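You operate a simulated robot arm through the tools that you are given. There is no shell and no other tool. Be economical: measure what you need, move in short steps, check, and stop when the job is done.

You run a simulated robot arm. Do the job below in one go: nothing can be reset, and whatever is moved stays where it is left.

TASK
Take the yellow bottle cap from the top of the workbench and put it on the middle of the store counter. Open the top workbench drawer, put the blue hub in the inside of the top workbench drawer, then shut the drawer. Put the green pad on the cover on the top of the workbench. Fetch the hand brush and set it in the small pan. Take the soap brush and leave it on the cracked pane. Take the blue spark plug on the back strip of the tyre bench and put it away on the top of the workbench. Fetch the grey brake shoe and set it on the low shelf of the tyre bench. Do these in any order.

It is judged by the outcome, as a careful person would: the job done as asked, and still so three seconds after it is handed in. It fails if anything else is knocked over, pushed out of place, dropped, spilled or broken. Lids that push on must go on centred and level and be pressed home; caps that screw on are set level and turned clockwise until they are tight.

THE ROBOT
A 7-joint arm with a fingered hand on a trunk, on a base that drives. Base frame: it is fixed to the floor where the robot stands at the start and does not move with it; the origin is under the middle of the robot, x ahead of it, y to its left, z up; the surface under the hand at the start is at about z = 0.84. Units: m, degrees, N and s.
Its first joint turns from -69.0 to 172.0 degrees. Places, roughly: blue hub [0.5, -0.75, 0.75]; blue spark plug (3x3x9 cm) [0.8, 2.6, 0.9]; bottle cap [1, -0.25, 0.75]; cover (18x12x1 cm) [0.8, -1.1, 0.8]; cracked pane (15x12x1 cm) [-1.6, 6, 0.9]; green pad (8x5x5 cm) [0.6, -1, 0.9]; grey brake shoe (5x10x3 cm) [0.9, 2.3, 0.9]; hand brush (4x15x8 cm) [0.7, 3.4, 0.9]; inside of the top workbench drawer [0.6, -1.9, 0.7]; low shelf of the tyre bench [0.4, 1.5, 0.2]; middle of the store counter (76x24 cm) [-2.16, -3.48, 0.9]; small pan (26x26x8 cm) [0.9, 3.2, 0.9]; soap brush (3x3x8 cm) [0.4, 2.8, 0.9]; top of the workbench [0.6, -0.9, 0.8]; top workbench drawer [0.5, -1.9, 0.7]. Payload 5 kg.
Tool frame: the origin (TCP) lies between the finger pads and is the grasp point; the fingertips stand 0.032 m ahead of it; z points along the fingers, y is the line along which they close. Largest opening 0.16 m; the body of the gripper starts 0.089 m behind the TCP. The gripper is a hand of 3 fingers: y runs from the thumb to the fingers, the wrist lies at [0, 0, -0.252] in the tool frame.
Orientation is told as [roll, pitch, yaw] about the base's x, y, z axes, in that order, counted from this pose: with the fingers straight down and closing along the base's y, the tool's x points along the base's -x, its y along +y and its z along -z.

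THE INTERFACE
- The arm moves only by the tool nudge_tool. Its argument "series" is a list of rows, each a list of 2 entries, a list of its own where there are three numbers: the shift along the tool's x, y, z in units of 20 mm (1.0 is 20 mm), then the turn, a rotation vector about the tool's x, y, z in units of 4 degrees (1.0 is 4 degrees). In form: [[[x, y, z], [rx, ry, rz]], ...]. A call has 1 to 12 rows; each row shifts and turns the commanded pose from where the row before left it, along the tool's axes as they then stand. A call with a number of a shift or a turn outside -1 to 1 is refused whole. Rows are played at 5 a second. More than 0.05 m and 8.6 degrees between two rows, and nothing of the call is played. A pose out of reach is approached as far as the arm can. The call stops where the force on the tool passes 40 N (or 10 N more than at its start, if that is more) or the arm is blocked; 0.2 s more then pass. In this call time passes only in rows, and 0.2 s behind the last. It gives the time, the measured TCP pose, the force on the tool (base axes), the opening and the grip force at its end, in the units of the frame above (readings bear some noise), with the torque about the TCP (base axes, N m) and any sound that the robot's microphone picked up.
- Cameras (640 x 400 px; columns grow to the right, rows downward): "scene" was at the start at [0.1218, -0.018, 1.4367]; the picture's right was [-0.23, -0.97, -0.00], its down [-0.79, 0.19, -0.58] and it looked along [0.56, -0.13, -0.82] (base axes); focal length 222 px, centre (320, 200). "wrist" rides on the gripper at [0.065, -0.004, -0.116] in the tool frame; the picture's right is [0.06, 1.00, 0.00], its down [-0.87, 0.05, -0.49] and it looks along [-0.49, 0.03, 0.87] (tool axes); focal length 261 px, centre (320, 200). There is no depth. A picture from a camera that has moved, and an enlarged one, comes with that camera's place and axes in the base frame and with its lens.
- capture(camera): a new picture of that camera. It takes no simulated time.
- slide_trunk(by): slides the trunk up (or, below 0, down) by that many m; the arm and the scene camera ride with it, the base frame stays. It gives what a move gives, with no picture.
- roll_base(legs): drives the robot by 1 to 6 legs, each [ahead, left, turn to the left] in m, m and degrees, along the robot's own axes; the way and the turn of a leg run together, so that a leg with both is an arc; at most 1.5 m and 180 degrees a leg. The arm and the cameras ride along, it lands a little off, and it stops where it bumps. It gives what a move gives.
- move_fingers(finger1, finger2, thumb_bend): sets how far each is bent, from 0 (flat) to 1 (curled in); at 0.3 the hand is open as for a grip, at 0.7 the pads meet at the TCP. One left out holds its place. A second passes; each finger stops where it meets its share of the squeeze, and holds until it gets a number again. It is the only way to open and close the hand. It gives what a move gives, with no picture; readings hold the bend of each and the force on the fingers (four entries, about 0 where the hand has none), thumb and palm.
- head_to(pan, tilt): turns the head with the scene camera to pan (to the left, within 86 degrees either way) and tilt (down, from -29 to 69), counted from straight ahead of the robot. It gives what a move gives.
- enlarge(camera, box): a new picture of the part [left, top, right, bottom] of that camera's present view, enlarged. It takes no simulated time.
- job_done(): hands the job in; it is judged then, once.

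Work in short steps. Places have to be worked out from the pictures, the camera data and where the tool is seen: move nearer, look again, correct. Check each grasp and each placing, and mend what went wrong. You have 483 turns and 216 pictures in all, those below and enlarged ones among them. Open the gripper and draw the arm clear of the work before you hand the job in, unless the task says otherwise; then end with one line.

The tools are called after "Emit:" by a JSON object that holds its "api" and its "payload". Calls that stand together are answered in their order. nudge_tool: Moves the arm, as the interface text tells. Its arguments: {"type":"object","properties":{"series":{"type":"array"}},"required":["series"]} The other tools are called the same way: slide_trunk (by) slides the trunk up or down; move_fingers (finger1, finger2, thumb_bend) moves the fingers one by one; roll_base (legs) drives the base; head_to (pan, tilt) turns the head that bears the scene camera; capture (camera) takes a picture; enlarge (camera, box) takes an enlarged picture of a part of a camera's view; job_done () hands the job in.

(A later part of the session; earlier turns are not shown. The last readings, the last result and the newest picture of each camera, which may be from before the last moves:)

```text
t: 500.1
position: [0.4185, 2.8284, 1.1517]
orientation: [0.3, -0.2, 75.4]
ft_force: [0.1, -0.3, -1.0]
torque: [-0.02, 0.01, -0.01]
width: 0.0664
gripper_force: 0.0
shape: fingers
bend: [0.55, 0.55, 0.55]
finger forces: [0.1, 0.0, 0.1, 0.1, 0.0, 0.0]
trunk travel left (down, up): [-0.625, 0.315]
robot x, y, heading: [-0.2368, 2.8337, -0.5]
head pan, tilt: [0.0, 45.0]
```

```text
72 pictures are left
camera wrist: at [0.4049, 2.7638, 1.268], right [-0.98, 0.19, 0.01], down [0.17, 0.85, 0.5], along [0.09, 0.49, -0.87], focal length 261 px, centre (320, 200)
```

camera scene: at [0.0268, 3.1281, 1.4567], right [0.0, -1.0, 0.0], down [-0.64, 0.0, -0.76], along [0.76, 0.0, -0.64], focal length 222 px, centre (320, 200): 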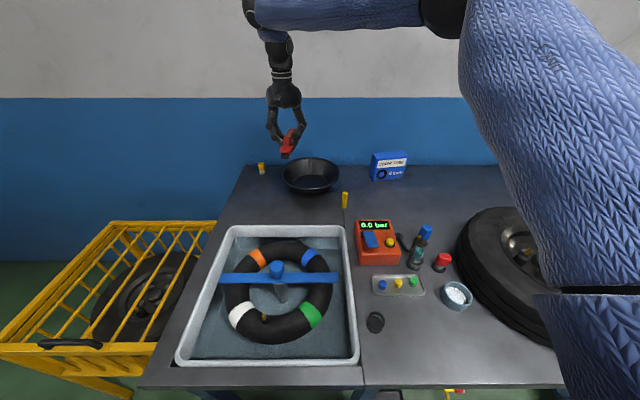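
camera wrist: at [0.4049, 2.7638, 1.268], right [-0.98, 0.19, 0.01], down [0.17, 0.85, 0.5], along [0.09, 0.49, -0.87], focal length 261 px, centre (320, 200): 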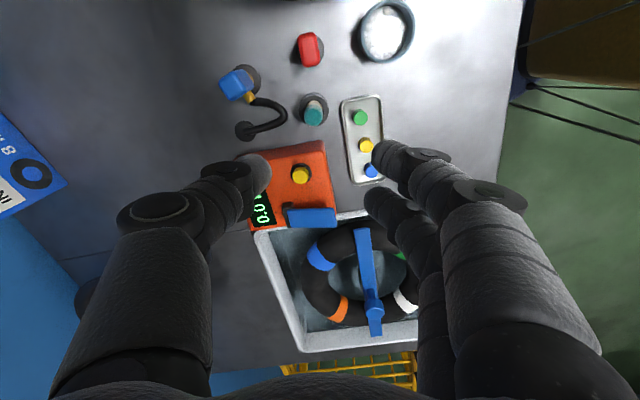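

The brush top is at about (0.424, 2.833). I adjust, narrow the opening and go down partway.

Emit:
{"api": "move_fingers", "payload": {"finger1": 0.58, "finger2": 0.58, "thumb_bend": 0.58}}

Emit:
{"api": "nudge_tool", "payload": {"series": [[[-0.3, -0.2, 1], [0, 0, 0]], [[0, 0, 1], [0, 0, 0]], [[0, 0, 1], [0, 0, 0]], [[0, 0, 1], [0, 0, 0]], [[0, 0, 1], [0, 0, 0]], [[0, 0, 1], [0, 0, 0]], [[0, 0, 1], [0, 0, 0]], [[0, 0, 0], [0, 0, 0]]]}}

Emit:
{"api": "capture", "payload": {"camera": "wrist"}}

Emit:
{"api": "enlarge", "payload": {"camera": "scene", "box": [260, 120, 400, 230]}}

```text
t: 501.1
position: [0.4195, 2.8268, 1.1524]
orientation: [0.2, -0.3, 75.4]
ft_force: [-0.5, -0.1, 0.2]
torque: [-0.01, -0.03, -0.01]
width: 0.0599
gripper_force: 0.0
shape: fingers
bend: [0.57, 0.57, 0.57]
finger forces: [0.0, 0.0, 0.1, 0.1, 0.0, 0.0]
trunk travel left (down, up): [-0.625, 0.315]
robot x, y, heading: [-0.2352, 2.8343, -0.2]
head pan, tilt: [0.0, 45.0]
```

```text
t: 502.9
position: [0.4226, 2.8337, 1.0122]
orientation: [0.3, -0.2, 75.4]
ft_force: [-0.6, 0.7, -0.3]
torque: [0.04, -0.02, 0.03]
width: 0.0597
gripper_force: 0.0
shape: fingers
bend: [0.57, 0.57, 0.57]
finger forces: [0.0, 0.1, 0.0, 0.0, 0.0, 0.0]
trunk travel left (down, up): [-0.625, 0.315]
robot x, y, heading: [-0.2354, 2.8321, -0.5]
head pan, tilt: [0.0, 45.0]
```

```text
71 pictures are left
camera wrist: at [0.409, 2.7696, 1.1279], right [-0.98, 0.19, 0.01], down [0.17, 0.85, 0.5], along [0.09, 0.49, -0.87], focal length 261 px, centre (320, 200)
```

wrist: 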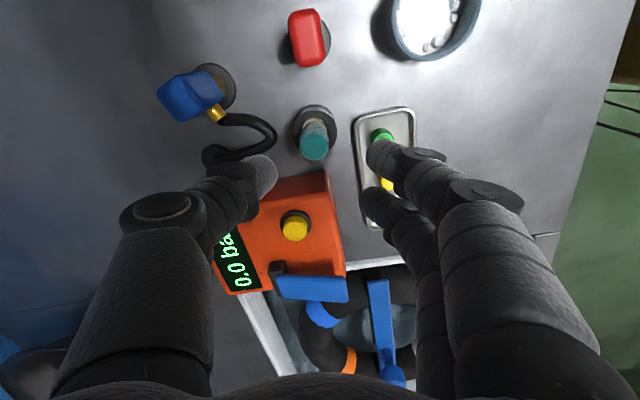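

```text
3.64 times, centred on (330, 175) of scene
camera zoom: at [-0.1015, 2.8296, 1.4497], right [-0.01, -1.0, 0.0], down [-0.71, 0.0, -0.71], along [0.71, 0.0, -0.71], focal length 808 px, centre (284, 291)
```

zoom: 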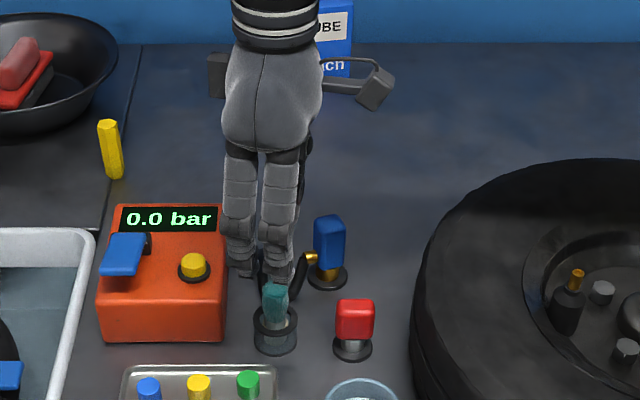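

Emit:
{"api": "nudge_tool", "payload": {"series": [[[0, -0.1, 1], [0, 0, 0]], [[0, 0, 1], [0, 0, 0]], [[0, 0, 0.7], [0, 0, 0]], [[0, 0, 0.5], [0, 0, 0]], [[0, 0, 0], [0, 0, 0]]]}}

Emit:
{"api": "enlarge", "payload": {"camera": "wrist", "box": [200, 80, 440, 260]}}

```text
t: 504.1
position: [0.4244, 2.834, 0.9485]
orientation: [0.3, -0.1, 75.4]
ft_force: [-0.5, -0.2, 1.0]
torque: [0.03, -0.02, 0.0]
width: 0.0596
gripper_force: 0.0
shape: fingers
bend: [0.57, 0.57, 0.57]
finger forces: [0.1, 0.0, 0.1, 0.0, 0.1, 0.0]
trunk travel left (down, up): [-0.625, 0.315]
robot x, y, heading: [-0.2339, 2.8343, 0.0]
head pan, tilt: [0.0, 45.0]
```

```text
2.22 times, centred on (320, 170) of wrist
camera zoom: at [0.4113, 2.7691, 1.064], right [-0.98, 0.19, 0.01], down [0.17, 0.85, 0.5], along [0.09, 0.49, -0.87], focal length 579 px, centre (320, 267)
```

zoom: 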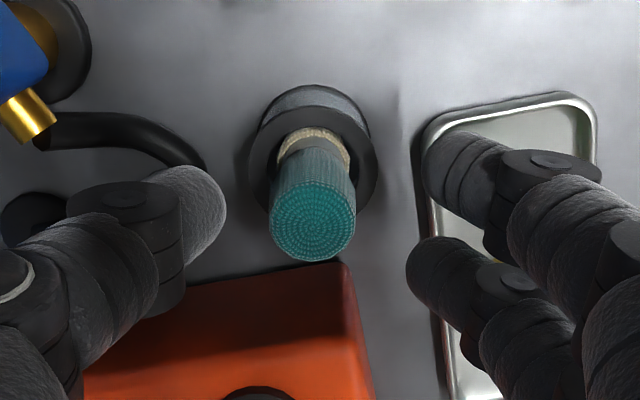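

Well aligned, so I close gently.

Emit:
{"api": "move_fingers", "payload": {"finger1": 0.69, "finger2": 0.69, "thumb_bend": 0.69}}

Emit:
{"api": "enlarge", "payload": {"camera": "wrist", "box": [200, 80, 440, 260]}}

```text
t: 505.1
position: [0.4249, 2.8331, 0.9495]
orientation: [0.3, -0.1, 75.2]
ft_force: [0.3, -0.3, -0.3]
torque: [-0.02, 0.0, 0.0]
width: 0.0212
gripper_force: 4.2
shape: fingers
bend: [0.68, 0.67, 0.68]
finger forces: [1.3, 2.3, 0.1, 0.1, 3.4, 0.1]
trunk travel left (down, up): [-0.625, 0.315]
robot x, y, heading: [-0.2337, 2.8351, -0.5]
head pan, tilt: [0.0, 45.0]
```

```text
2.22 times, centred on (320, 170) of wrist
camera zoom: at [0.4114, 2.7691, 1.064], right [-0.98, 0.19, 0.01], down [0.17, 0.85, 0.5], along [0.09, 0.49, -0.87], focal length 579 px, centre (320, 267)
```

zoom: 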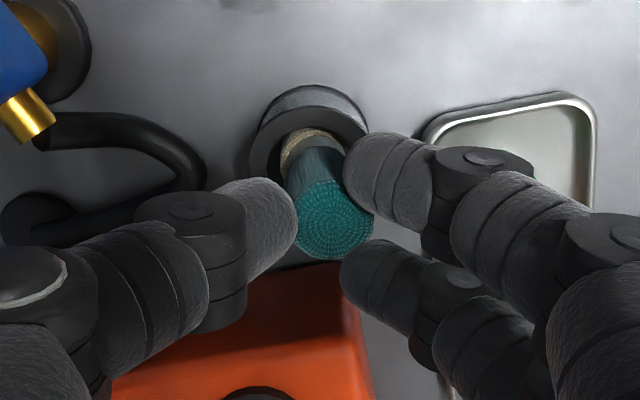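

All three fingers are touching. I tighten, straighten by 4 mm, and lift slowly.

Emit:
{"api": "move_fingers", "payload": {"finger1": 0.73, "finger2": 0.73, "thumb_bend": 0.73}}

Emit:
{"api": "nudge_tool", "payload": {"series": [[[0, -0.2, -0.2], [0, 0, 0]], [[0, 0, -0.5], [0, 0, 0]], [[0, 0, -0.5], [0, 0, 0]], [[0, 0, -0.5], [0, 0, 0]], [[0, 0, 0], [0, 0, 0]]]}}

Emit:
{"api": "enlarge", "payload": {"camera": "wrist", "box": [200, 80, 440, 260]}}

Emit:
{"api": "enlarge", "payload": {"camera": "scene", "box": [260, 120, 400, 230]}}

```text
t: 506.1
position: [0.4249, 2.8335, 0.9479]
orientation: [0.4, -0.2, 75.4]
ft_force: [-1.5, 0.2, 1.1]
torque: [0.05, 0.11, 0.04]
width: 0.0167
gripper_force: 11.2
shape: fingers
bend: [0.71, 0.71, 0.69]
finger forces: [5.9, 6.6, 0.1, 0.0, 9.8, 0.0]
trunk travel left (down, up): [-0.625, 0.315]
robot x, y, heading: [-0.2344, 2.8291, -0.7]
head pan, tilt: [0.0, 45.0]
```

```text
t: 507.2
position: [0.4299, 2.8327, 0.9828]
orientation: [0.3, -0.1, 75.4]
ft_force: [0.1, -0.4, -0.3]
torque: [0.0, 0.01, 0.03]
width: 0.0055
gripper_force: 0.0
shape: fingers
bend: [0.73, 0.73, 0.72]
finger forces: [0.0, 0.0, 0.0, 0.1, 0.1, 0.0]
trunk travel left (down, up): [-0.625, 0.315]
robot x, y, heading: [-0.2323, 2.8315, -0.1]
head pan, tilt: [0.0, 45.0]
```

```text
2.22 times, centred on (320, 170) of wrist
camera zoom: at [0.4158, 2.7681, 1.0982], right [-0.98, 0.19, 0.01], down [0.17, 0.85, 0.5], along [0.09, 0.49, -0.87], focal length 579 px, centre (320, 267)
```

zoom: 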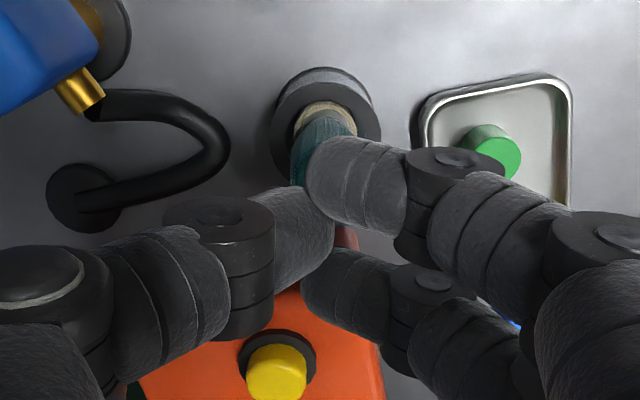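

```text
3.64 times, centred on (330, 175) of scene
camera zoom: at [-0.1008, 2.8294, 1.4496], right [-0.01, -1.0, 0.0], down [-0.71, 0.0, -0.71], along [0.71, 0.0, -0.71], focal length 808 px, centre (284, 291)
```

zoom: 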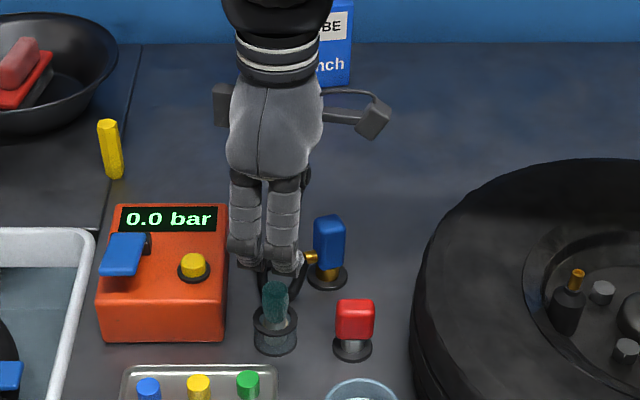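

The brush slipped out, because I gripped too near its top. I open, realign and go lower.

Emit:
{"api": "move_fingers", "payload": {"finger1": 0.58, "finger2": 0.58, "thumb_bend": 0.58}}

Emit:
{"api": "enlarge", "payload": {"camera": "wrist", "box": [200, 80, 440, 260]}}

```text
t: 508.2
position: [0.4287, 2.8328, 0.9823]
orientation: [0.4, -0.2, 75.4]
ft_force: [0.2, -0.6, 0.4]
torque: [0.02, 0.01, -0.01]
width: 0.0586
gripper_force: 0.0
shape: fingers
bend: [0.57, 0.57, 0.57]
finger forces: [0.1, 0.0, 0.0, 0.1, 0.0, 0.0]
trunk travel left (down, up): [-0.625, 0.315]
robot x, y, heading: [-0.2338, 2.8291, -0.4]
head pan, tilt: [0.0, 45.0]
```

```text
2.22 times, centred on (320, 170) of wrist
camera zoom: at [0.4156, 2.7682, 1.0982], right [-0.98, 0.19, 0.01], down [0.17, 0.85, 0.5], along [0.09, 0.49, -0.87], focal length 579 px, centre (320, 267)
```

zoom: 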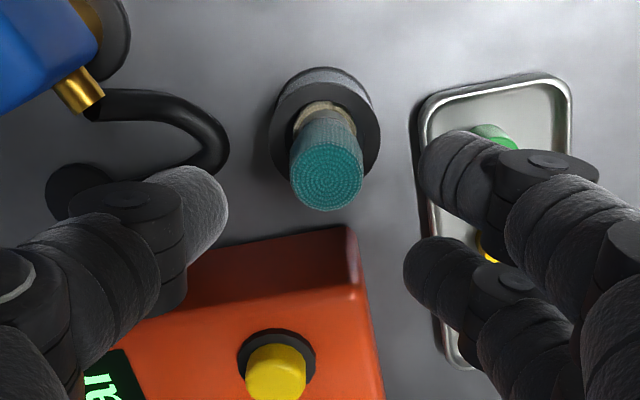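

Emit:
{"api": "nudge_tool", "payload": {"series": [[[0.15, 0.18, 0.7], [0, 0, 0]], [[0, 0, 1], [0, 0, 0]], [[0, 0, 0.5], [0, 0, 0]], [[0, 0, 0.5], [0, 0, 0]], [[0, 0, 0], [0, 0, 0]]]}}

Emit:
{"api": "enlarge", "payload": {"camera": "wrist", "box": [200, 80, 440, 260]}}

```text
t: 509.4
position: [0.4244, 2.8304, 0.9288]
orientation: [0.3, -0.2, 75.5]
ft_force: [-0.7, -0.4, -0.3]
torque: [0.01, -0.03, 0.0]
width: 0.0583
gripper_force: 0.0
shape: fingers
bend: [0.57, 0.57, 0.57]
finger forces: [0.0, 0.0, 0.0, 0.0, 0.1, 0.0]
trunk travel left (down, up): [-0.625, 0.315]
robot x, y, heading: [-0.2301, 2.8296, -0.6]
head pan, tilt: [0.0, 45.0]
```

```text
2.22 times, centred on (320, 170) of wrist
camera zoom: at [0.4108, 2.7669, 1.0443], right [-0.98, 0.19, 0.0], down [0.17, 0.85, 0.5], along [0.09, 0.49, -0.87], focal length 579 px, centre (320, 267)
```

zoom: 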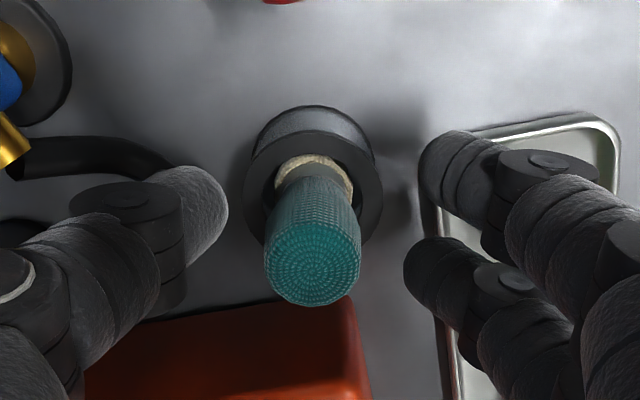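

Emit:
{"api": "move_fingers", "payload": {"finger1": 0.7, "finger2": 0.7, "thumb_bend": 0.69}}

Emit:
{"api": "enlarge", "payload": {"camera": "wrist", "box": [200, 80, 440, 260]}}

```text
t: 510.4
position: [0.4234, 2.8304, 0.9289]
orientation: [0.2, -0.2, 75.4]
ft_force: [0.4, 0.4, 0.9]
torque: [-0.01, 0.01, 0.01]
width: 0.0212
gripper_force: 6.7
shape: fingers
bend: [0.69, 0.65, 0.67]
finger forces: [1.2, 5.2, 0.1, 0.0, 6.4, 0.0]
trunk travel left (down, up): [-0.625, 0.315]
robot x, y, heading: [-0.2335, 2.8277, -0.3]
head pan, tilt: [0.0, 45.0]
```

```text
2.22 times, centred on (320, 170) of wrist
camera zoom: at [0.411, 2.7668, 1.0441], right [-0.98, 0.19, 0.01], down [0.17, 0.85, 0.5], along [0.09, 0.49, -0.87], focal length 579 px, centre (320, 267)
```

zoom: 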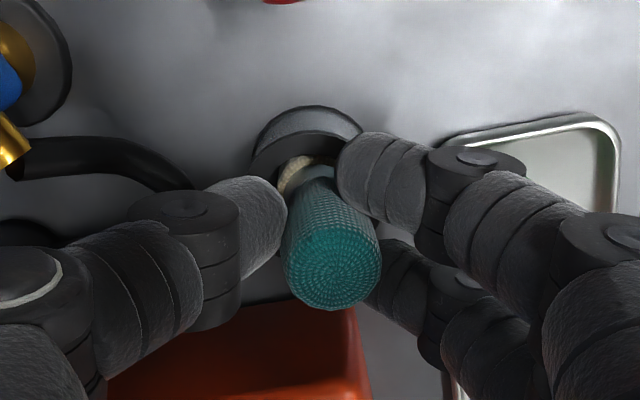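

Finger 1 is light, so I re-centre 3 mm and close firmly.

Emit:
{"api": "move_fingers", "payload": {"finger1": 0.62, "finger2": 0.62, "thumb_bend": 0.62}}

Emit:
{"api": "nudge_tool", "payload": {"series": [[[-0.18, 0, 0], [0, 0, 0]], [[0, 0, 0], [0, 0, 0]]]}}

Emit:
{"api": "move_fingers", "payload": {"finger1": 0.73, "finger2": 0.73, "thumb_bend": 0.72}}

Emit:
{"api": "nudge_tool", "payload": {"series": [[[0, 0, -0.4], [0, 0, 0]], [[0, 0, -0.4], [0, 0, 0]], [[0, 0, -0.5], [0, 0, 0]], [[0, 0, 0], [0, 0, 0]]]}}

Emit:
{"api": "enlarge", "payload": {"camera": "wrist", "box": [200, 80, 440, 260]}}

```text
t: 511.4
position: [0.4248, 2.8322, 0.9285]
orientation: [0.3, -0.2, 75.4]
ft_force: [0.7, 1.1, 0.4]
torque: [0.03, -0.02, 0.01]
width: 0.039
gripper_force: 0.1
shape: fingers
bend: [0.62, 0.62, 0.62]
finger forces: [0.1, 0.1, 0.0, 0.0, 0.2, 0.0]
trunk travel left (down, up): [-0.625, 0.315]
robot x, y, heading: [-0.2333, 2.8311, -0.5]
head pan, tilt: [0.0, 45.0]
```

```text
t: 512.0
position: [0.4257, 2.8334, 0.928]
orientation: [0.3, -0.3, 75.4]
ft_force: [0.0, -0.4, -0.4]
torque: [0.01, 0.0, 0.0]
width: 0.0392
gripper_force: 0.0
shape: fingers
bend: [0.62, 0.62, 0.62]
finger forces: [0.1, 0.0, 0.0, 0.0, 0.0, 0.0]
trunk travel left (down, up): [-0.625, 0.315]
robot x, y, heading: [-0.2367, 2.8345, -0.6]
head pan, tilt: [0.0, 45.0]
```

```text
t: 513.0
position: [0.4247, 2.8351, 0.9283]
orientation: [0.3, -0.1, 75.4]
ft_force: [-0.4, -0.8, 0.2]
torque: [0.01, 0.01, 0.0]
width: 0.0244
gripper_force: 14.0
shape: fingers
bend: [0.7, 0.7, 0.68]
finger forces: [7.1, 6.8, 0.1, 0.0, 13.8, 0.0]
trunk travel left (down, up): [-0.625, 0.315]
robot x, y, heading: [-0.2355, 2.8316, -0.5]
head pan, tilt: [0.0, 45.0]
```

```text
t: 514.0
position: [0.4255, 2.833, 0.9538]
orientation: [0.3, -0.2, 75.4]
ft_force: [-0.3, 0.2, -0.2]
torque: [0.05, -0.03, -0.02]
width: 0.0244
gripper_force: 14.4
shape: fingers
bend: [0.7, 0.71, 0.68]
finger forces: [7.5, 6.8, 0.0, 0.0, 13.7, 0.0]
trunk travel left (down, up): [-0.625, 0.315]
robot x, y, heading: [-0.2338, 2.8302, -0.4]
head pan, tilt: [0.0, 45.0]
```

```text
2.22 times, centred on (320, 170) of wrist
camera zoom: at [0.412, 2.7697, 1.0696], right [-0.98, 0.19, 0.01], down [0.17, 0.85, 0.49], along [0.09, 0.49, -0.87], focal length 579 px, centre (320, 267)
```

zoom: 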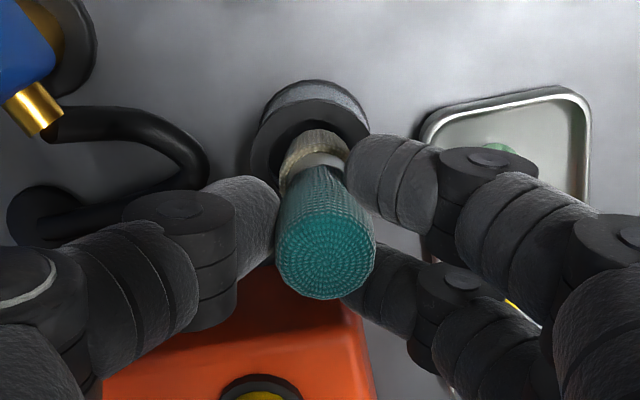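

It is lifting now with a balanced grip. I continue up.

Emit:
{"api": "nudge_tool", "payload": {"series": [[[0, 0, -0.5], [0, 0, 0]], [[0, 0, -0.5], [0, 0, 0]], [[0, 0, -1], [0, 0, 0]], [[0, 0, -1], [0, 0, 0]], [[0, 0, -1], [0, 0, 0]], [[0, 0, -1], [0, 0, 0]], [[0, 0, -1], [0, 0, 0]], [[0, 0, -1], [0, 0, 0]], [[0, 0, -1], [0, 0, 0]], [[0, 0, -1], [0, 0, 0]], [[0, 0, -1], [0, 0, 0]], [[0, 0, -1], [0, 0, 0]]]}}

Emit:
{"api": "capture", "payload": {"camera": "wrist"}}

Emit:
{"api": "enlarge", "payload": {"camera": "scene", "box": [260, 80, 400, 230]}}

```text
t: 516.6
position: [0.4252, 2.8323, 1.1756]
orientation: [0.2, -0.2, 75.5]
ft_force: [-0.1, 0.0, 0.3]
torque: [-0.02, 0.02, -0.01]
width: 0.0245
gripper_force: 14.1
shape: fingers
bend: [0.71, 0.71, 0.68]
finger forces: [7.7, 7.0, 0.0, 0.0, 13.8, 0.1]
trunk travel left (down, up): [-0.625, 0.315]
robot x, y, heading: [-0.2331, 2.8317, -0.3]
head pan, tilt: [0.0, 45.0]
```

```text
61 pictures are left
camera wrist: at [0.4122, 2.7682, 1.2908], right [-0.98, 0.19, 0.01], down [0.17, 0.85, 0.49], along [0.09, 0.49, -0.87], focal length 261 px, centre (320, 200)
```

wrist: 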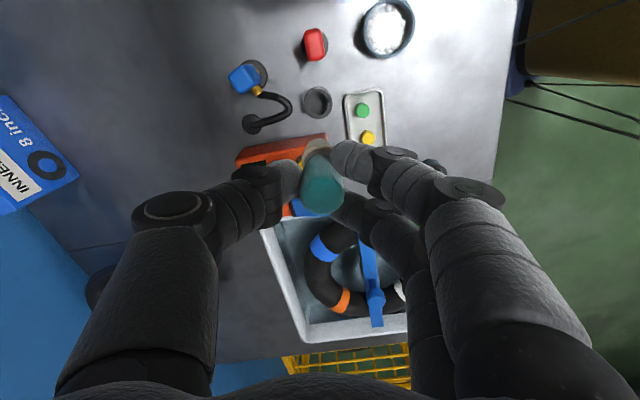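

```text
2.67 times, centred on (330, 155) of scene
camera zoom: at [-0.1018, 2.8298, 1.4496], right [-0.01, -1.0, 0.0], down [-0.71, 0.0, -0.71], along [0.71, 0.0, -0.71], focal length 592 px, centre (293, 320)
```

zoom: 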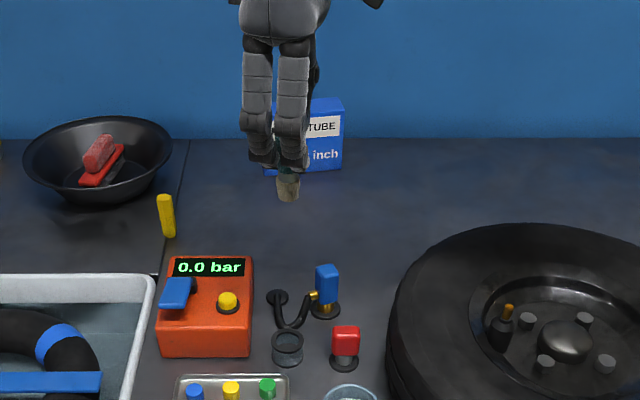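

The brush is out and the cup is still standing. I back away, turn left to face +y, and drive towards the far table.

Emit:
{"api": "roll_base", "payload": {"legs": [[-0.5, 0, 0], [0, 0, 90], [1.3, 0, 0]]}}

Emit:
{"api": "head_to", "payload": {"pan": 15, "tilt": 25}}

Emit:
{"api": "capture", "payload": {"camera": "scene"}}

```text
t: 529.6
position: [-0.7341, 4.7968, 1.1738]
orientation: [0.3, -0.3, 165.5]
ft_force: [0.4, 0.4, -0.7]
torque: [-0.05, 0.03, -0.02]
width: 0.0241
gripper_force: 12.5
shape: fingers
bend: [0.71, 0.71, 0.68]
finger forces: [6.5, 6.2, 0.0, 0.1, 13.1, 0.1]
trunk travel left (down, up): [-0.625, 0.315]
robot x, y, heading: [-0.7279, 4.1364, 90.0]
head pan, tilt: [0.0, 45.0]
```

```text
t: 530.4
position: [-0.7342, 4.7971, 1.1747]
orientation: [0.2, -0.1, 165.5]
ft_force: [-0.2, -0.4, -0.4]
torque: [0.01, 0.01, 0.01]
width: 0.0239
gripper_force: 12.6
shape: fingers
bend: [0.71, 0.71, 0.68]
finger forces: [6.5, 6.3, 0.1, 0.0, 13.0, 0.0]
trunk travel left (down, up): [-0.625, 0.315]
robot x, y, heading: [-0.7303, 4.1369, 90.0]
head pan, tilt: [15.0, 25.0]
```

```text
59 pictures are left
camera scene: at [-0.7532, 4.2754, 1.4801], right [0.97, 0.25, 0.0], down [0.11, -0.41, -0.91], along [-0.23, 0.88, -0.42], focal length 222 px, centre (320, 200)
```

scene: 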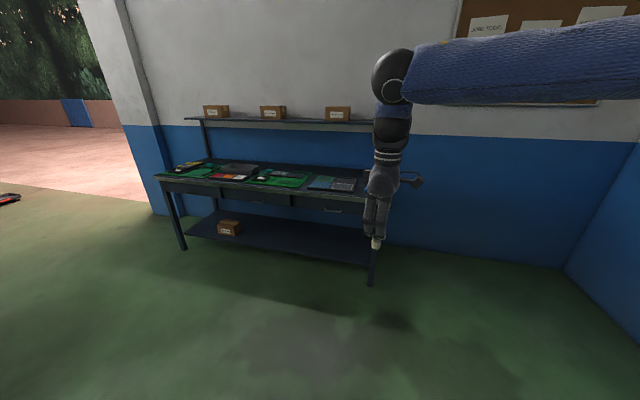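

Emit:
{"api": "enlarge", "payload": {"camera": "scene", "box": [150, 140, 390, 220]}}

```text
2.67 times, centred on (270, 180) of scene
camera zoom: at [-0.7532, 4.2754, 1.4801], right [0.97, 0.25, 0.0], down [0.11, -0.41, -0.91], along [-0.23, 0.88, -0.42], focal length 592 px, centre (453, 253)
```

zoom: 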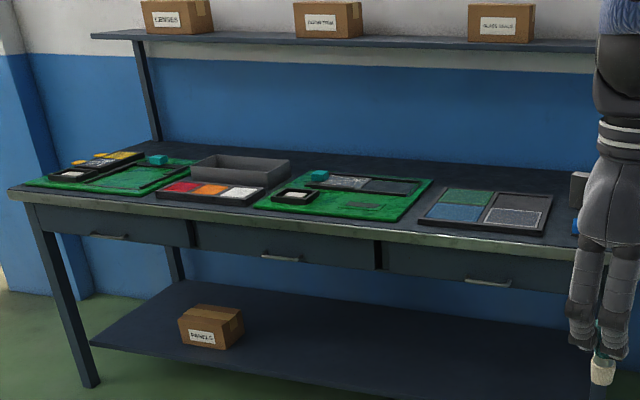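

The table front edge is at y about 5.58. I drive ahead and left to stand before it.

Emit:
{"api": "roll_base", "payload": {"legs": [[0.75, 0, 0], [0, 0.85, 0]]}}

Emit:
{"api": "head_to", "payload": {"pan": 0, "tilt": 40}}

Emit:
{"api": "capture", "payload": {"camera": "scene"}}

```text
t: 538.6
position: [-1.5795, 5.5499, 1.1753]
orientation: [0.3, -0.3, 165.3]
ft_force: [0.0, 0.9, 0.6]
torque: [0.0, -0.04, 0.02]
width: 0.0239
gripper_force: 13.0
shape: fingers
bend: [0.71, 0.71, 0.68]
finger forces: [6.5, 6.4, 0.0, 0.0, 13.0, 0.0]
trunk travel left (down, up): [-0.625, 0.315]
robot x, y, heading: [-1.5804, 4.8903, 89.4]
head pan, tilt: [15.0, 25.0]
```

```text
t: 539.3
position: [-1.5799, 5.5493, 1.1749]
orientation: [0.3, -0.2, 165.2]
ft_force: [0.3, 0.7, 0.0]
torque: [-0.02, -0.01, -0.01]
width: 0.0241
gripper_force: 12.7
shape: fingers
bend: [0.71, 0.71, 0.68]
finger forces: [6.5, 6.3, 0.0, 0.0, 12.9, 0.1]
trunk travel left (down, up): [-0.625, 0.315]
robot x, y, heading: [-1.5786, 4.8878, 89.9]
head pan, tilt: [0.0, 40.0]
```

```text
57 pictures are left
camera scene: at [-1.577, 5.0243, 1.4569], right [1.0, -0.01, 0.0], down [0.0, -0.64, -0.77], along [0.0, 0.77, -0.64], focal length 222 px, centre (320, 200)
```

scene: 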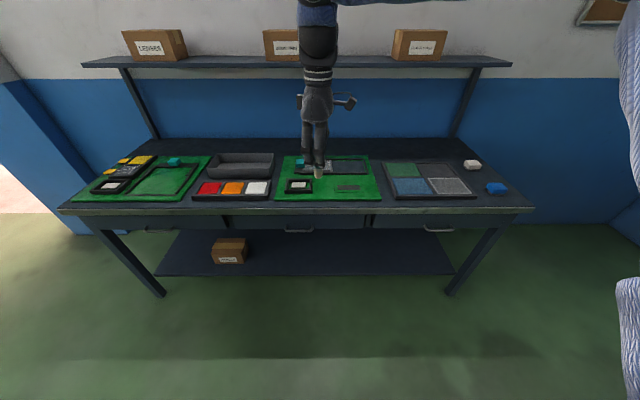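

Emit:
{"api": "enlarge", "payload": {"camera": "scene", "box": [60, 130, 300, 220]}}

Emit:
{"api": "enlarge", "payload": {"camera": "scene", "box": [260, 130, 520, 220]}}

Emit:
{"api": "capture", "payload": {"camera": "wrist"}}

```text
2.67 times, centred on (180, 175) of scene
camera zoom: at [-1.577, 5.0243, 1.4569], right [1.0, -0.01, 0.0], down [0.0, -0.64, -0.77], along [0.0, 0.77, -0.64], focal length 592 px, centre (693, 267)
```

zoom: 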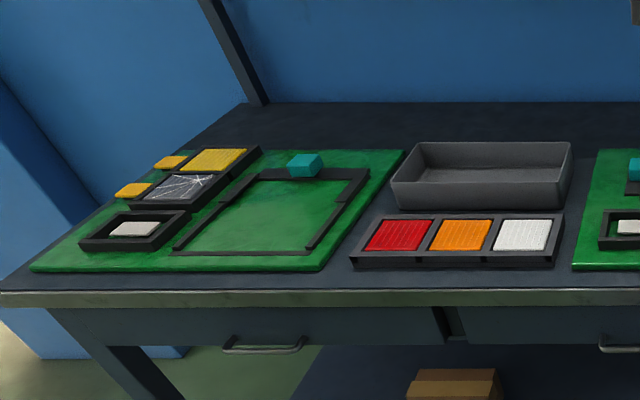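

```text
2.46 times, centred on (390, 175) of scene
camera zoom: at [-1.577, 5.0243, 1.4569], right [1.0, -0.01, 0.0], down [0.0, -0.64, -0.77], along [0.0, 0.77, -0.64], focal length 547 px, centre (148, 262)
```

zoom: 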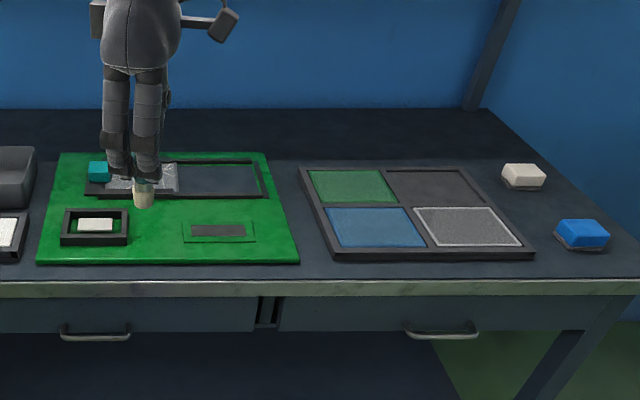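

```text
54 pictures are left
camera wrist: at [-1.516, 5.5382, 1.2903], right [-0.19, -0.98, 0.01], down [-0.85, 0.17, 0.5], along [-0.49, 0.09, -0.87], focal length 261 px, centre (320, 200)
```

wrist: 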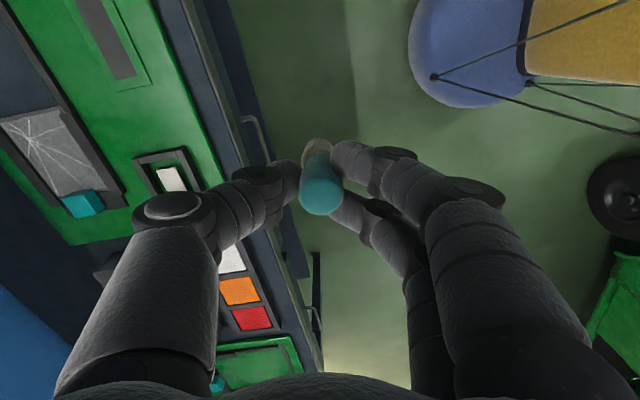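

The cracked pane is on the centre mat, at about (-1.58, 5.96), and the upper shelf is further back (y above 6.3). I drive ahead 0.3 m.

Emit:
{"api": "roll_base", "payload": {"legs": [[0.28, 0, 0]]}}

Emit:
{"api": "capture", "payload": {"camera": "wrist"}}

Emit:
{"api": "enlarge", "payload": {"camera": "scene", "box": [220, 120, 420, 280]}}

```text
t: 541.3
position: [-1.5819, 5.834, 1.1736]
orientation: [0.4, -0.1, 165.6]
ft_force: [-0.1, 0.8, -0.9]
torque: [-0.05, -0.03, -0.01]
width: 0.024
gripper_force: 12.6
shape: fingers
bend: [0.71, 0.71, 0.68]
finger forces: [6.4, 6.4, 0.1, 0.1, 13.0, 0.0]
trunk travel left (down, up): [-0.625, 0.315]
robot x, y, heading: [-1.5794, 5.1725, 89.9]
head pan, tilt: [0.0, 40.0]
```

```text
53 pictures are left
camera wrist: at [-1.5181, 5.8218, 1.2895], right [-0.19, -0.98, 0.01], down [-0.85, 0.17, 0.49], along [-0.49, 0.09, -0.87], focal length 261 px, centre (320, 200)
```

wrist: 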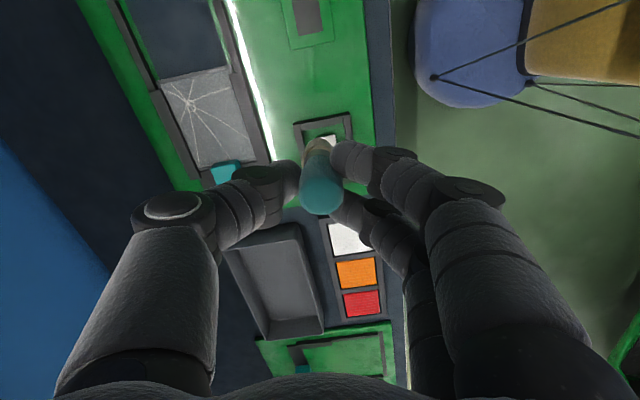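

```text
2.50 times, centred on (320, 200) of scene
camera zoom: at [-1.5763, 5.3078, 1.4567], right [1.0, 0.0, 0.0], down [0.0, -0.64, -0.77], along [0.0, 0.77, -0.64], focal length 556 px, centre (320, 200)
```

zoom: 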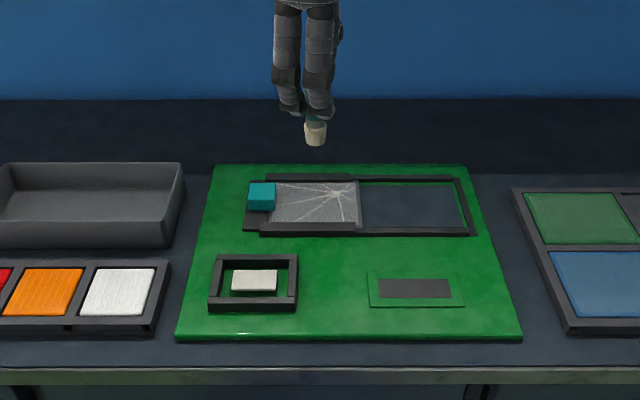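

I extend toward the pane and recheck its position from above.

Emit:
{"api": "nudge_tool", "payload": {"series": [[[-0.23, -0.9, 0], [0, 0, 0]], [[-0.23, -0.9, 0], [0, 0, 0]], [[-0.23, -0.9, 0], [0, 0, 0]], [[-0.23, -0.9, 0], [0, 0, 0]], [[-0.23, -0.9, 0], [0, 0, 0]], [[-0.23, -0.9, 0], [0, 0, 0]], [[-0.23, -0.9, 0], [0, 0, 0]], [[-0.23, -0.9, 0], [0, 0, 0]], [[0, 0, 0], [0, 0, 0]]]}}

Emit:
{"api": "capture", "payload": {"camera": "wrist"}}

Emit:
{"api": "enlarge", "payload": {"camera": "scene", "box": [240, 110, 400, 230]}}

```text
t: 543.3
position: [-1.5819, 5.9811, 1.1754]
orientation: [0.4, -0.2, 165.6]
ft_force: [0.3, 0.6, 0.0]
torque: [0.03, -0.02, -0.01]
width: 0.024
gripper_force: 13.4
shape: fingers
bend: [0.71, 0.71, 0.68]
finger forces: [6.7, 6.5, 0.0, 0.0, 13.0, 0.0]
trunk travel left (down, up): [-0.625, 0.315]
robot x, y, heading: [-1.5792, 5.1731, 90.0]
head pan, tilt: [0.0, 40.0]
```

```text
51 pictures are left
camera wrist: at [-1.5177, 5.9691, 1.2902], right [-0.19, -0.98, 0.01], down [-0.85, 0.17, 0.5], along [-0.49, 0.09, -0.87], focal length 261 px, centre (320, 200)
```

wrist: 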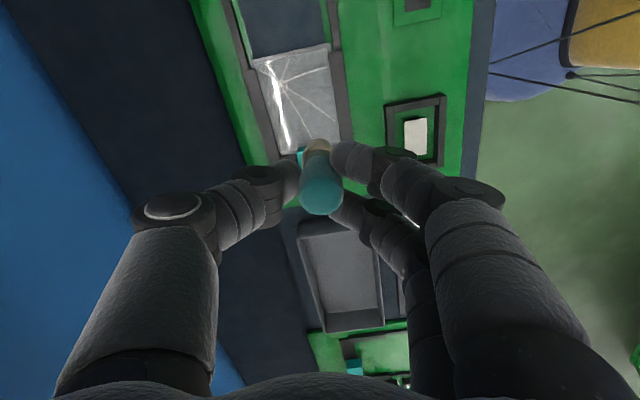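

```text
3.33 times, centred on (320, 170) of scene
camera zoom: at [-1.576, 5.306, 1.4569], right [1.0, 0.0, 0.0], down [0.0, -0.64, -0.77], along [0.0, 0.77, -0.64], focal length 741 px, centre (320, 300)
```

zoom: 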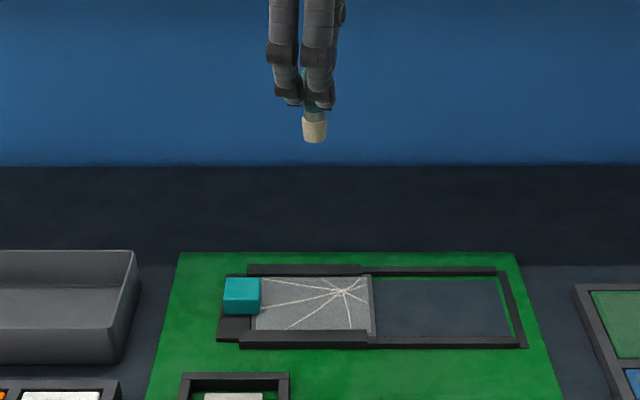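

Both views agree that the pane centre is at (-1.581, 6.005) and z about 0.87. I move over it and lower.

Emit:
{"api": "nudge_tool", "payload": {"series": [[[-0.14, -0.55, 0.5], [0, 0, 0]], [[-0.14, -0.55, 0.5], [0, 0, 0]], [[0, 0, 1], [0, 0, 0]], [[0, 0, 1], [0, 0, 0]], [[0, 0, 1], [0, 0, 0]], [[0, 0, 1], [0, 0, 0]], [[0, 0, 1], [0, 0, 0]], [[0, 0, 1], [0, 0, 0]], [[0, 0, 1], [0, 0, 0]], [[0, 0, 1], [0, 0, 0]], [[0, 0, 0], [0, 0, 0]]]}}

Emit:
{"api": "capture", "payload": {"camera": "wrist"}}

Emit:
{"api": "enlarge", "payload": {"camera": "scene", "box": [240, 130, 400, 230]}}

```text
t: 545.7
position: [-1.5817, 6.0021, 0.9943]
orientation: [0.3, -0.2, 165.6]
ft_force: [0.0, 0.2, 0.4]
torque: [0.04, 0.0, -0.01]
width: 0.0239
gripper_force: 13.2
shape: fingers
bend: [0.71, 0.71, 0.68]
finger forces: [6.7, 6.6, 0.0, 0.0, 13.0, 0.0]
trunk travel left (down, up): [-0.625, 0.315]
robot x, y, heading: [-1.5738, 5.1762, 89.9]
head pan, tilt: [0.0, 40.0]
```

```text
49 pictures are left
camera wrist: at [-1.5184, 5.9905, 1.11], right [-0.19, -0.98, 0.01], down [-0.85, 0.17, 0.49], along [-0.49, 0.09, -0.87], focal length 261 px, centre (320, 200)
```

wrist: 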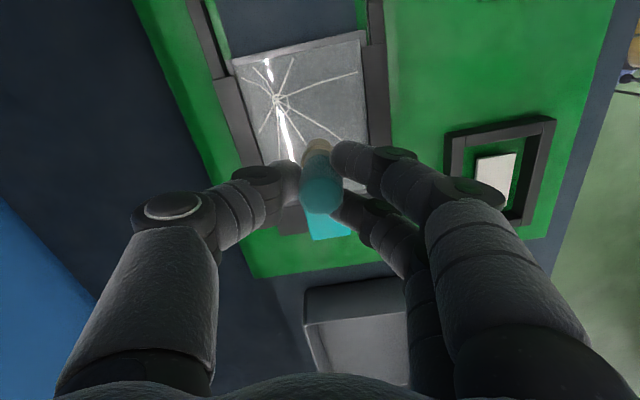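

```text
4.00 times, centred on (320, 180) of scene
camera zoom: at [-1.5765, 5.306, 1.457], right [1.0, 0.0, 0.0], down [0.0, -0.64, -0.77], along [0.0, 0.77, -0.64], focal length 889 px, centre (320, 280)
```

zoom: 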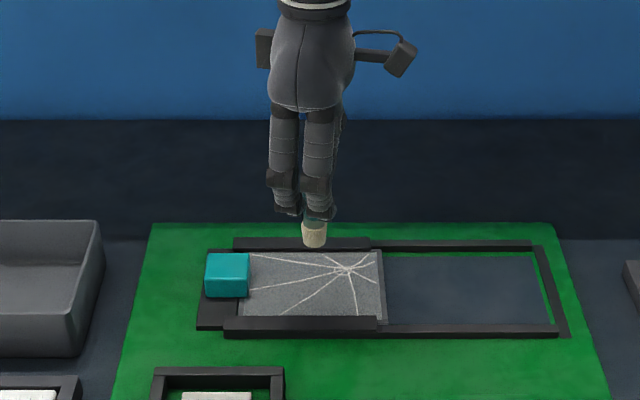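

The alignment is good. I shift 6 mm away from the teal block and lower in small steps.

Emit:
{"api": "nudge_tool", "payload": {"series": [[[0.3, -0.1, 0.5], [0, 0, 0]], [[0, 0, 0.5], [0, 0, 0]], [[0, 0, 0.4], [0, 0, 0]], [[0, 0, 0.2], [0, 0, 0]], [[0, 0, 0.15], [0, 0, 0]], [[0, 0, 0], [0, 0, 0]]]}}

Emit:
{"api": "nudge_tool", "payload": {"series": [[[0, 0, 0.1], [0, 0, 0]], [[0, 0, 0.1], [0, 0, 0]], [[0, 0, 0.1], [0, 0, 0]], [[0, 0, 0], [0, 0, 0]]]}}

```text
t: 547.1
position: [-1.5762, 6.0019, 0.9588]
orientation: [0.2, -0.3, 165.6]
ft_force: [0.5, -0.3, -1.2]
torque: [-0.03, 0.01, 0.02]
width: 0.0238
gripper_force: 13.1
shape: fingers
bend: [0.71, 0.71, 0.68]
finger forces: [6.9, 6.7, 0.0, 0.0, 13.0, 0.1]
trunk travel left (down, up): [-0.625, 0.315]
robot x, y, heading: [-1.5777, 5.1738, 89.7]
head pan, tilt: [0.0, 40.0]
```

```text
t: 548.1
position: [-1.5759, 6.0013, 0.9523]
orientation: [0.3, -0.1, 165.7]
ft_force: [0.1, -0.3, -0.9]
torque: [0.0, -0.01, 0.0]
width: 0.0241
gripper_force: 13.1
shape: fingers
bend: [0.71, 0.71, 0.68]
finger forces: [6.8, 6.6, 0.0, 0.0, 13.1, 0.0]
trunk travel left (down, up): [-0.625, 0.315]
robot x, y, heading: [-1.5793, 5.1712, 90.0]
head pan, tilt: [0.0, 40.0]
```

Emit:
{"api": "nudge_tool", "payload": {"series": [[[0, 0, 0.1], [0, 0, 0]], [[0, 0, 0.1], [0, 0, 0]], [[0, 0, 0.1], [0, 0, 0]], [[0, 0, 0], [0, 0, 0]]]}}

Emit:
{"api": "enlarge", "payload": {"camera": "scene", "box": [270, 150, 370, 220]}}

```text
t: 549.1
position: [-1.5763, 6.0019, 0.947]
orientation: [0.3, -0.2, 165.5]
ft_force: [1.0, 0.6, 0.0]
torque: [-0.02, 0.02, 0.01]
width: 0.0241
gripper_force: 13.0
shape: fingers
bend: [0.71, 0.71, 0.68]
finger forces: [6.8, 6.6, 0.1, 0.1, 12.9, 0.1]
trunk travel left (down, up): [-0.625, 0.315]
robot x, y, heading: [-1.5814, 5.1701, 89.6]
head pan, tilt: [0.0, 40.0]
```

```text
5.71 times, centred on (320, 185) of scene
camera zoom: at [-1.5764, 5.3064, 1.4569], right [1.0, 0.0, 0.0], down [0.0, -0.64, -0.77], along [0.0, 0.77, -0.64], focal length 1270 px, centre (320, 286)
```

zoom: 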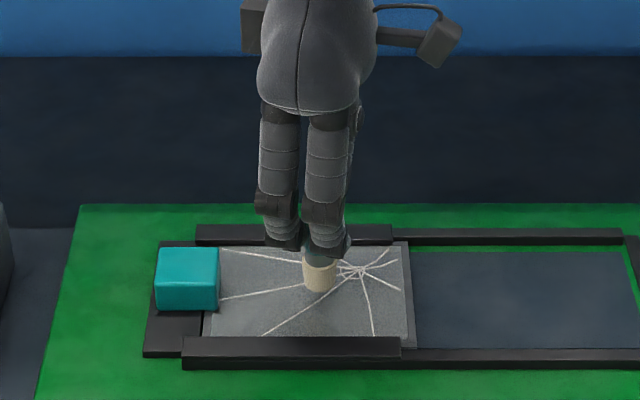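

Emit:
{"api": "nudge_tool", "payload": {"series": [[[0, 0, 0.08], [0, 0, 0]], [[0, 0, 0.08], [0, 0, 0]], [[0, 0, 0.08], [0, 0, 0]], [[0, 0, 0], [0, 0, 0]]]}}

Emit:
{"api": "nudge_tool", "payload": {"series": [[[0, 0, 0.08], [0, 0, 0]], [[0, 0, 0.08], [0, 0, 0]], [[0, 0, 0], [0, 0, 0]]]}}

```text
t: 550.1
position: [-1.5757, 6.0027, 0.9414]
orientation: [0.4, -0.2, 165.6]
ft_force: [-0.2, 0.3, -0.3]
torque: [0.03, -0.01, -0.04]
width: 0.024
gripper_force: 12.8
shape: fingers
bend: [0.71, 0.71, 0.68]
finger forces: [6.9, 6.6, 0.0, 0.0, 13.0, 0.1]
trunk travel left (down, up): [-0.625, 0.315]
robot x, y, heading: [-1.5773, 5.1742, 90.0]
head pan, tilt: [0.0, 40.0]
```

```text
t: 550.9
position: [-1.5769, 6.0027, 0.9381]
orientation: [0.3, -0.2, 165.8]
ft_force: [0.7, 0.1, -0.3]
torque: [0.03, -0.02, 0.02]
width: 0.0238
gripper_force: 13.2
shape: fingers
bend: [0.71, 0.71, 0.68]
finger forces: [6.9, 6.6, 0.0, 0.0, 13.0, 0.0]
trunk travel left (down, up): [-0.625, 0.315]
robot x, y, heading: [-1.5772, 5.1723, 89.9]
head pan, tilt: [0.0, 40.0]
```

Emit:
{"api": "nudge_tool", "payload": {"series": [[[0, 0, 0.08], [0, 0, 0]], [[0, 0, 0.08], [0, 0, 0]], [[0, 0, 0.08], [0, 0, 0]], [[0, 0, 0], [0, 0, 0]]]}}

Emit:
{"api": "nudge_tool", "payload": {"series": [[[0, 0, 0.08], [0, 0, 0]], [[0, 0, 0.08], [0, 0, 0]], [[0, 0, 0], [0, 0, 0]]]}}

Emit:
{"api": "enlarge", "payload": {"camera": "scene", "box": [270, 150, 370, 220]}}

```text
t: 551.9
position: [-1.5768, 6.0025, 0.9343]
orientation: [0.3, -0.2, 165.5]
ft_force: [0.5, 0.9, 0.0]
torque: [0.03, 0.02, -0.01]
width: 0.0241
gripper_force: 13.0
shape: fingers
bend: [0.71, 0.71, 0.68]
finger forces: [6.9, 6.6, 0.0, 0.0, 13.0, 0.0]
trunk travel left (down, up): [-0.625, 0.315]
robot x, y, heading: [-1.5784, 5.1731, 89.5]
head pan, tilt: [0.0, 40.0]
```

```text
t: 552.7
position: [-1.575, 6.0031, 0.9305]
orientation: [0.3, -0.3, 165.6]
ft_force: [-0.6, 0.1, 2.4]
torque: [0.0, 0.01, -0.06]
width: 0.0238
gripper_force: 13.9
shape: fingers
bend: [0.71, 0.71, 0.68]
finger forces: [7.1, 6.7, 0.1, 0.0, 13.8, 0.1]
trunk travel left (down, up): [-0.625, 0.315]
robot x, y, heading: [-1.5767, 5.1752, 89.8]
head pan, tilt: [0.0, 40.0]
```

```text
5.71 times, centred on (320, 185) of scene
camera zoom: at [-1.5763, 5.3063, 1.4569], right [1.0, 0.0, 0.0], down [0.0, -0.64, -0.77], along [0.0, 0.77, -0.64], focal length 1270 px, centre (320, 286)
```

zoom: 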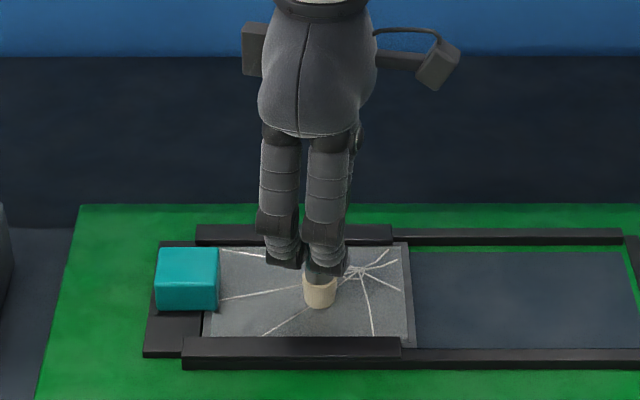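

First contact. I press slightly so the base seats flat.

Emit:
{"api": "nudge_tool", "payload": {"series": [[[0, 0, 0.06], [0, 0, 0]], [[0, 0, 0.05], [0, 0, 0]], [[0, 0, 0], [0, 0, 0]]]}}

Emit:
{"api": "enlarge", "payload": {"camera": "wrist", "box": [200, 80, 440, 260]}}

```text
t: 553.5
position: [-1.5765, 6.0022, 0.9298]
orientation: [0.3, -0.3, 165.6]
ft_force: [0.2, 0.6, 13.3]
torque: [0.06, -0.04, 0.03]
width: 0.0237
gripper_force: 15.4
shape: fingers
bend: [0.71, 0.71, 0.68]
finger forces: [8.0, 7.2, 0.0, 0.0, 15.3, 0.0]
trunk travel left (down, up): [-0.625, 0.315]
robot x, y, heading: [-1.5813, 5.172, 89.8]
head pan, tilt: [0.0, 40.0]
```

```text
2.22 times, centred on (320, 170) of wrist
camera zoom: at [-1.5129, 5.9903, 1.0451], right [-0.19, -0.98, 0.0], down [-0.85, 0.17, 0.5], along [-0.49, 0.09, -0.87], focal length 579 px, centre (320, 267)
```

zoom: 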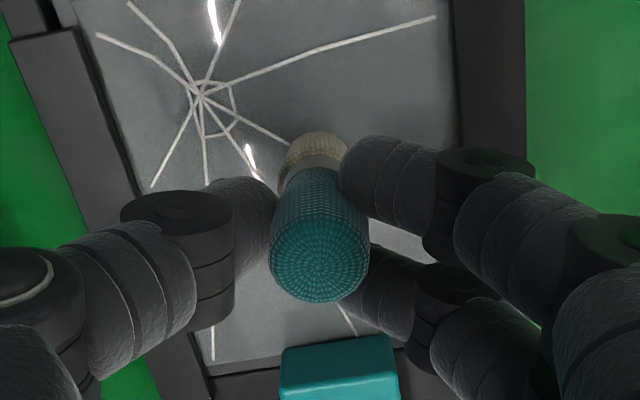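

Seated at 13 N. I release step by step.

Emit:
{"api": "nudge_tool", "payload": {"series": [[[0, 0, -0.05], [0, 0, 0]], [[0, 0, 0], [0, 0, 0]]]}}

Emit:
{"api": "move_fingers", "payload": {"finger1": 0.68, "finger2": 0.68, "thumb_bend": 0.66}}

Emit:
{"api": "move_fingers", "payload": {"finger1": 0.58, "finger2": 0.58, "thumb_bend": 0.57}}

Emit:
{"api": "enlarge", "payload": {"camera": "wrist", "box": [200, 80, 440, 260]}}

```text
t: 554.1
position: [-1.5767, 6.0016, 0.9307]
orientation: [0.3, -0.2, 165.6]
ft_force: [0.5, 1.2, 11.1]
torque: [0.08, -0.02, 0.01]
width: 0.0233
gripper_force: 15.6
shape: fingers
bend: [0.71, 0.71, 0.68]
finger forces: [8.0, 7.3, 0.0, 0.1, 15.4, 0.0]
trunk travel left (down, up): [-0.625, 0.315]
robot x, y, heading: [-1.5779, 5.1689, 89.7]
head pan, tilt: [0.0, 40.0]
```

```text
t: 555.1
position: [-1.5765, 6.0012, 0.9294]
orientation: [0.4, -0.2, 165.6]
ft_force: [-0.4, 0.0, -1.0]
torque: [-0.01, 0.01, -0.04]
width: 0.025
gripper_force: 2.1
shape: fingers
bend: [0.67, 0.67, 0.66]
finger forces: [1.0, 0.7, 0.1, 0.1, 1.5, 0.0]
trunk travel left (down, up): [-0.625, 0.315]
robot x, y, heading: [-1.5772, 5.1711, 90.0]
head pan, tilt: [0.0, 40.0]
```

```text
t: 556.1
position: [-1.5758, 6.0031, 0.9294]
orientation: [0.3, -0.3, 165.6]
ft_force: [0.5, 0.7, -0.7]
torque: [-0.01, 0.01, -0.01]
width: 0.0604
gripper_force: 0.1
shape: fingers
bend: [0.57, 0.57, 0.56]
finger forces: [0.1, 0.0, 0.1, 0.1, 0.0, 0.0]
trunk travel left (down, up): [-0.625, 0.315]
robot x, y, heading: [-1.5744, 5.1706, 89.8]
head pan, tilt: [0.0, 40.0]
```

```text
2.22 times, centred on (320, 170) of wrist
camera zoom: at [-1.5129, 5.9909, 1.0448], right [-0.19, -0.98, 0.01], down [-0.85, 0.17, 0.5], along [-0.49, 0.09, -0.87], focal length 579 px, centre (320, 267)
```

zoom: 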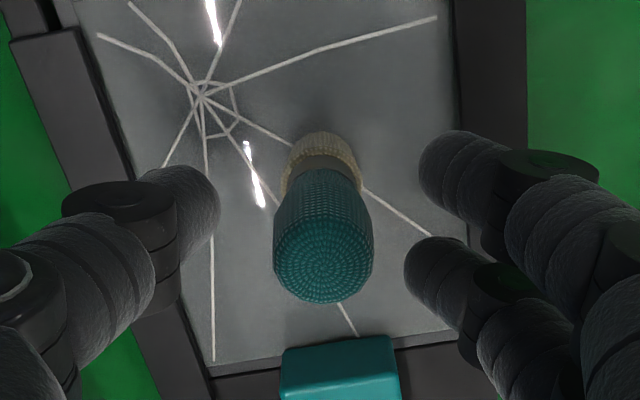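

The brush stands upright on the pane. I rise straight up, clear the area and check.

Emit:
{"api": "nudge_tool", "payload": {"series": [[[0, 0, -0.5], [0, 0, 0]], [[0, 0, -0.7], [0, 0, 0]], [[0, 0, -1], [0, 0, 0]], [[0, 0, -1], [0, 0, 0]], [[0, 0, -1], [0, 0, 0]], [[0, 0, -1], [0, 0, 0]], [[0, 0, -1], [0, 0, 0]], [[0, 0, -1], [0, 0, 0]], [[0, 0, -1], [0, 0, 0]], [[0, 0, -1], [0, 0, 0]], [[0, 0, -1], [0, 0, 0]], [[0, 0, -1], [0, 0, 0]]]}}

Emit:
{"api": "roll_base", "payload": {"legs": [[-0.4, 0, 0]]}}

Emit:
{"api": "enlarge", "payload": {"camera": "scene", "box": [200, 120, 440, 240]}}

```text
t: 558.7
position: [-1.5743, 6.0041, 1.154]
orientation: [0.3, -0.2, 165.7]
ft_force: [0.1, 0.5, -0.9]
torque: [0.01, -0.01, 0.02]
width: 0.0604
gripper_force: 0.0
shape: fingers
bend: [0.57, 0.57, 0.56]
finger forces: [0.0, 0.1, 0.0, 0.0, 0.0, 0.0]
trunk travel left (down, up): [-0.625, 0.315]
robot x, y, heading: [-1.5777, 5.1735, 89.8]
head pan, tilt: [0.0, 40.0]
```

```text
t: 561.2
position: [-1.5728, 5.6033, 1.1521]
orientation: [0.2, -0.2, 165.3]
ft_force: [-0.1, -0.4, 0.0]
torque: [0.03, 0.01, -0.01]
width: 0.0606
gripper_force: 0.0
shape: fingers
bend: [0.57, 0.57, 0.56]
finger forces: [0.0, 0.1, 0.1, 0.0, 0.0, 0.1]
trunk travel left (down, up): [-0.625, 0.315]
robot x, y, heading: [-1.5795, 4.7732, 90.0]
head pan, tilt: [0.0, 40.0]
```

```text
2.67 times, centred on (320, 180) of scene
camera zoom: at [-1.5774, 4.9061, 1.457], right [1.0, -0.01, 0.0], down [0.0, -0.64, -0.77], along [0.0, 0.77, -0.64], focal length 592 px, centre (320, 253)
```

zoom: 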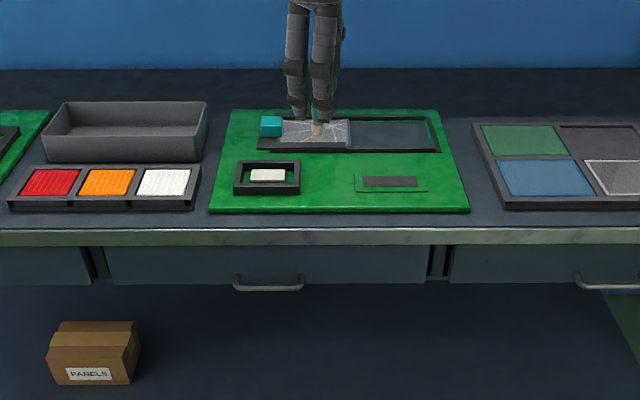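

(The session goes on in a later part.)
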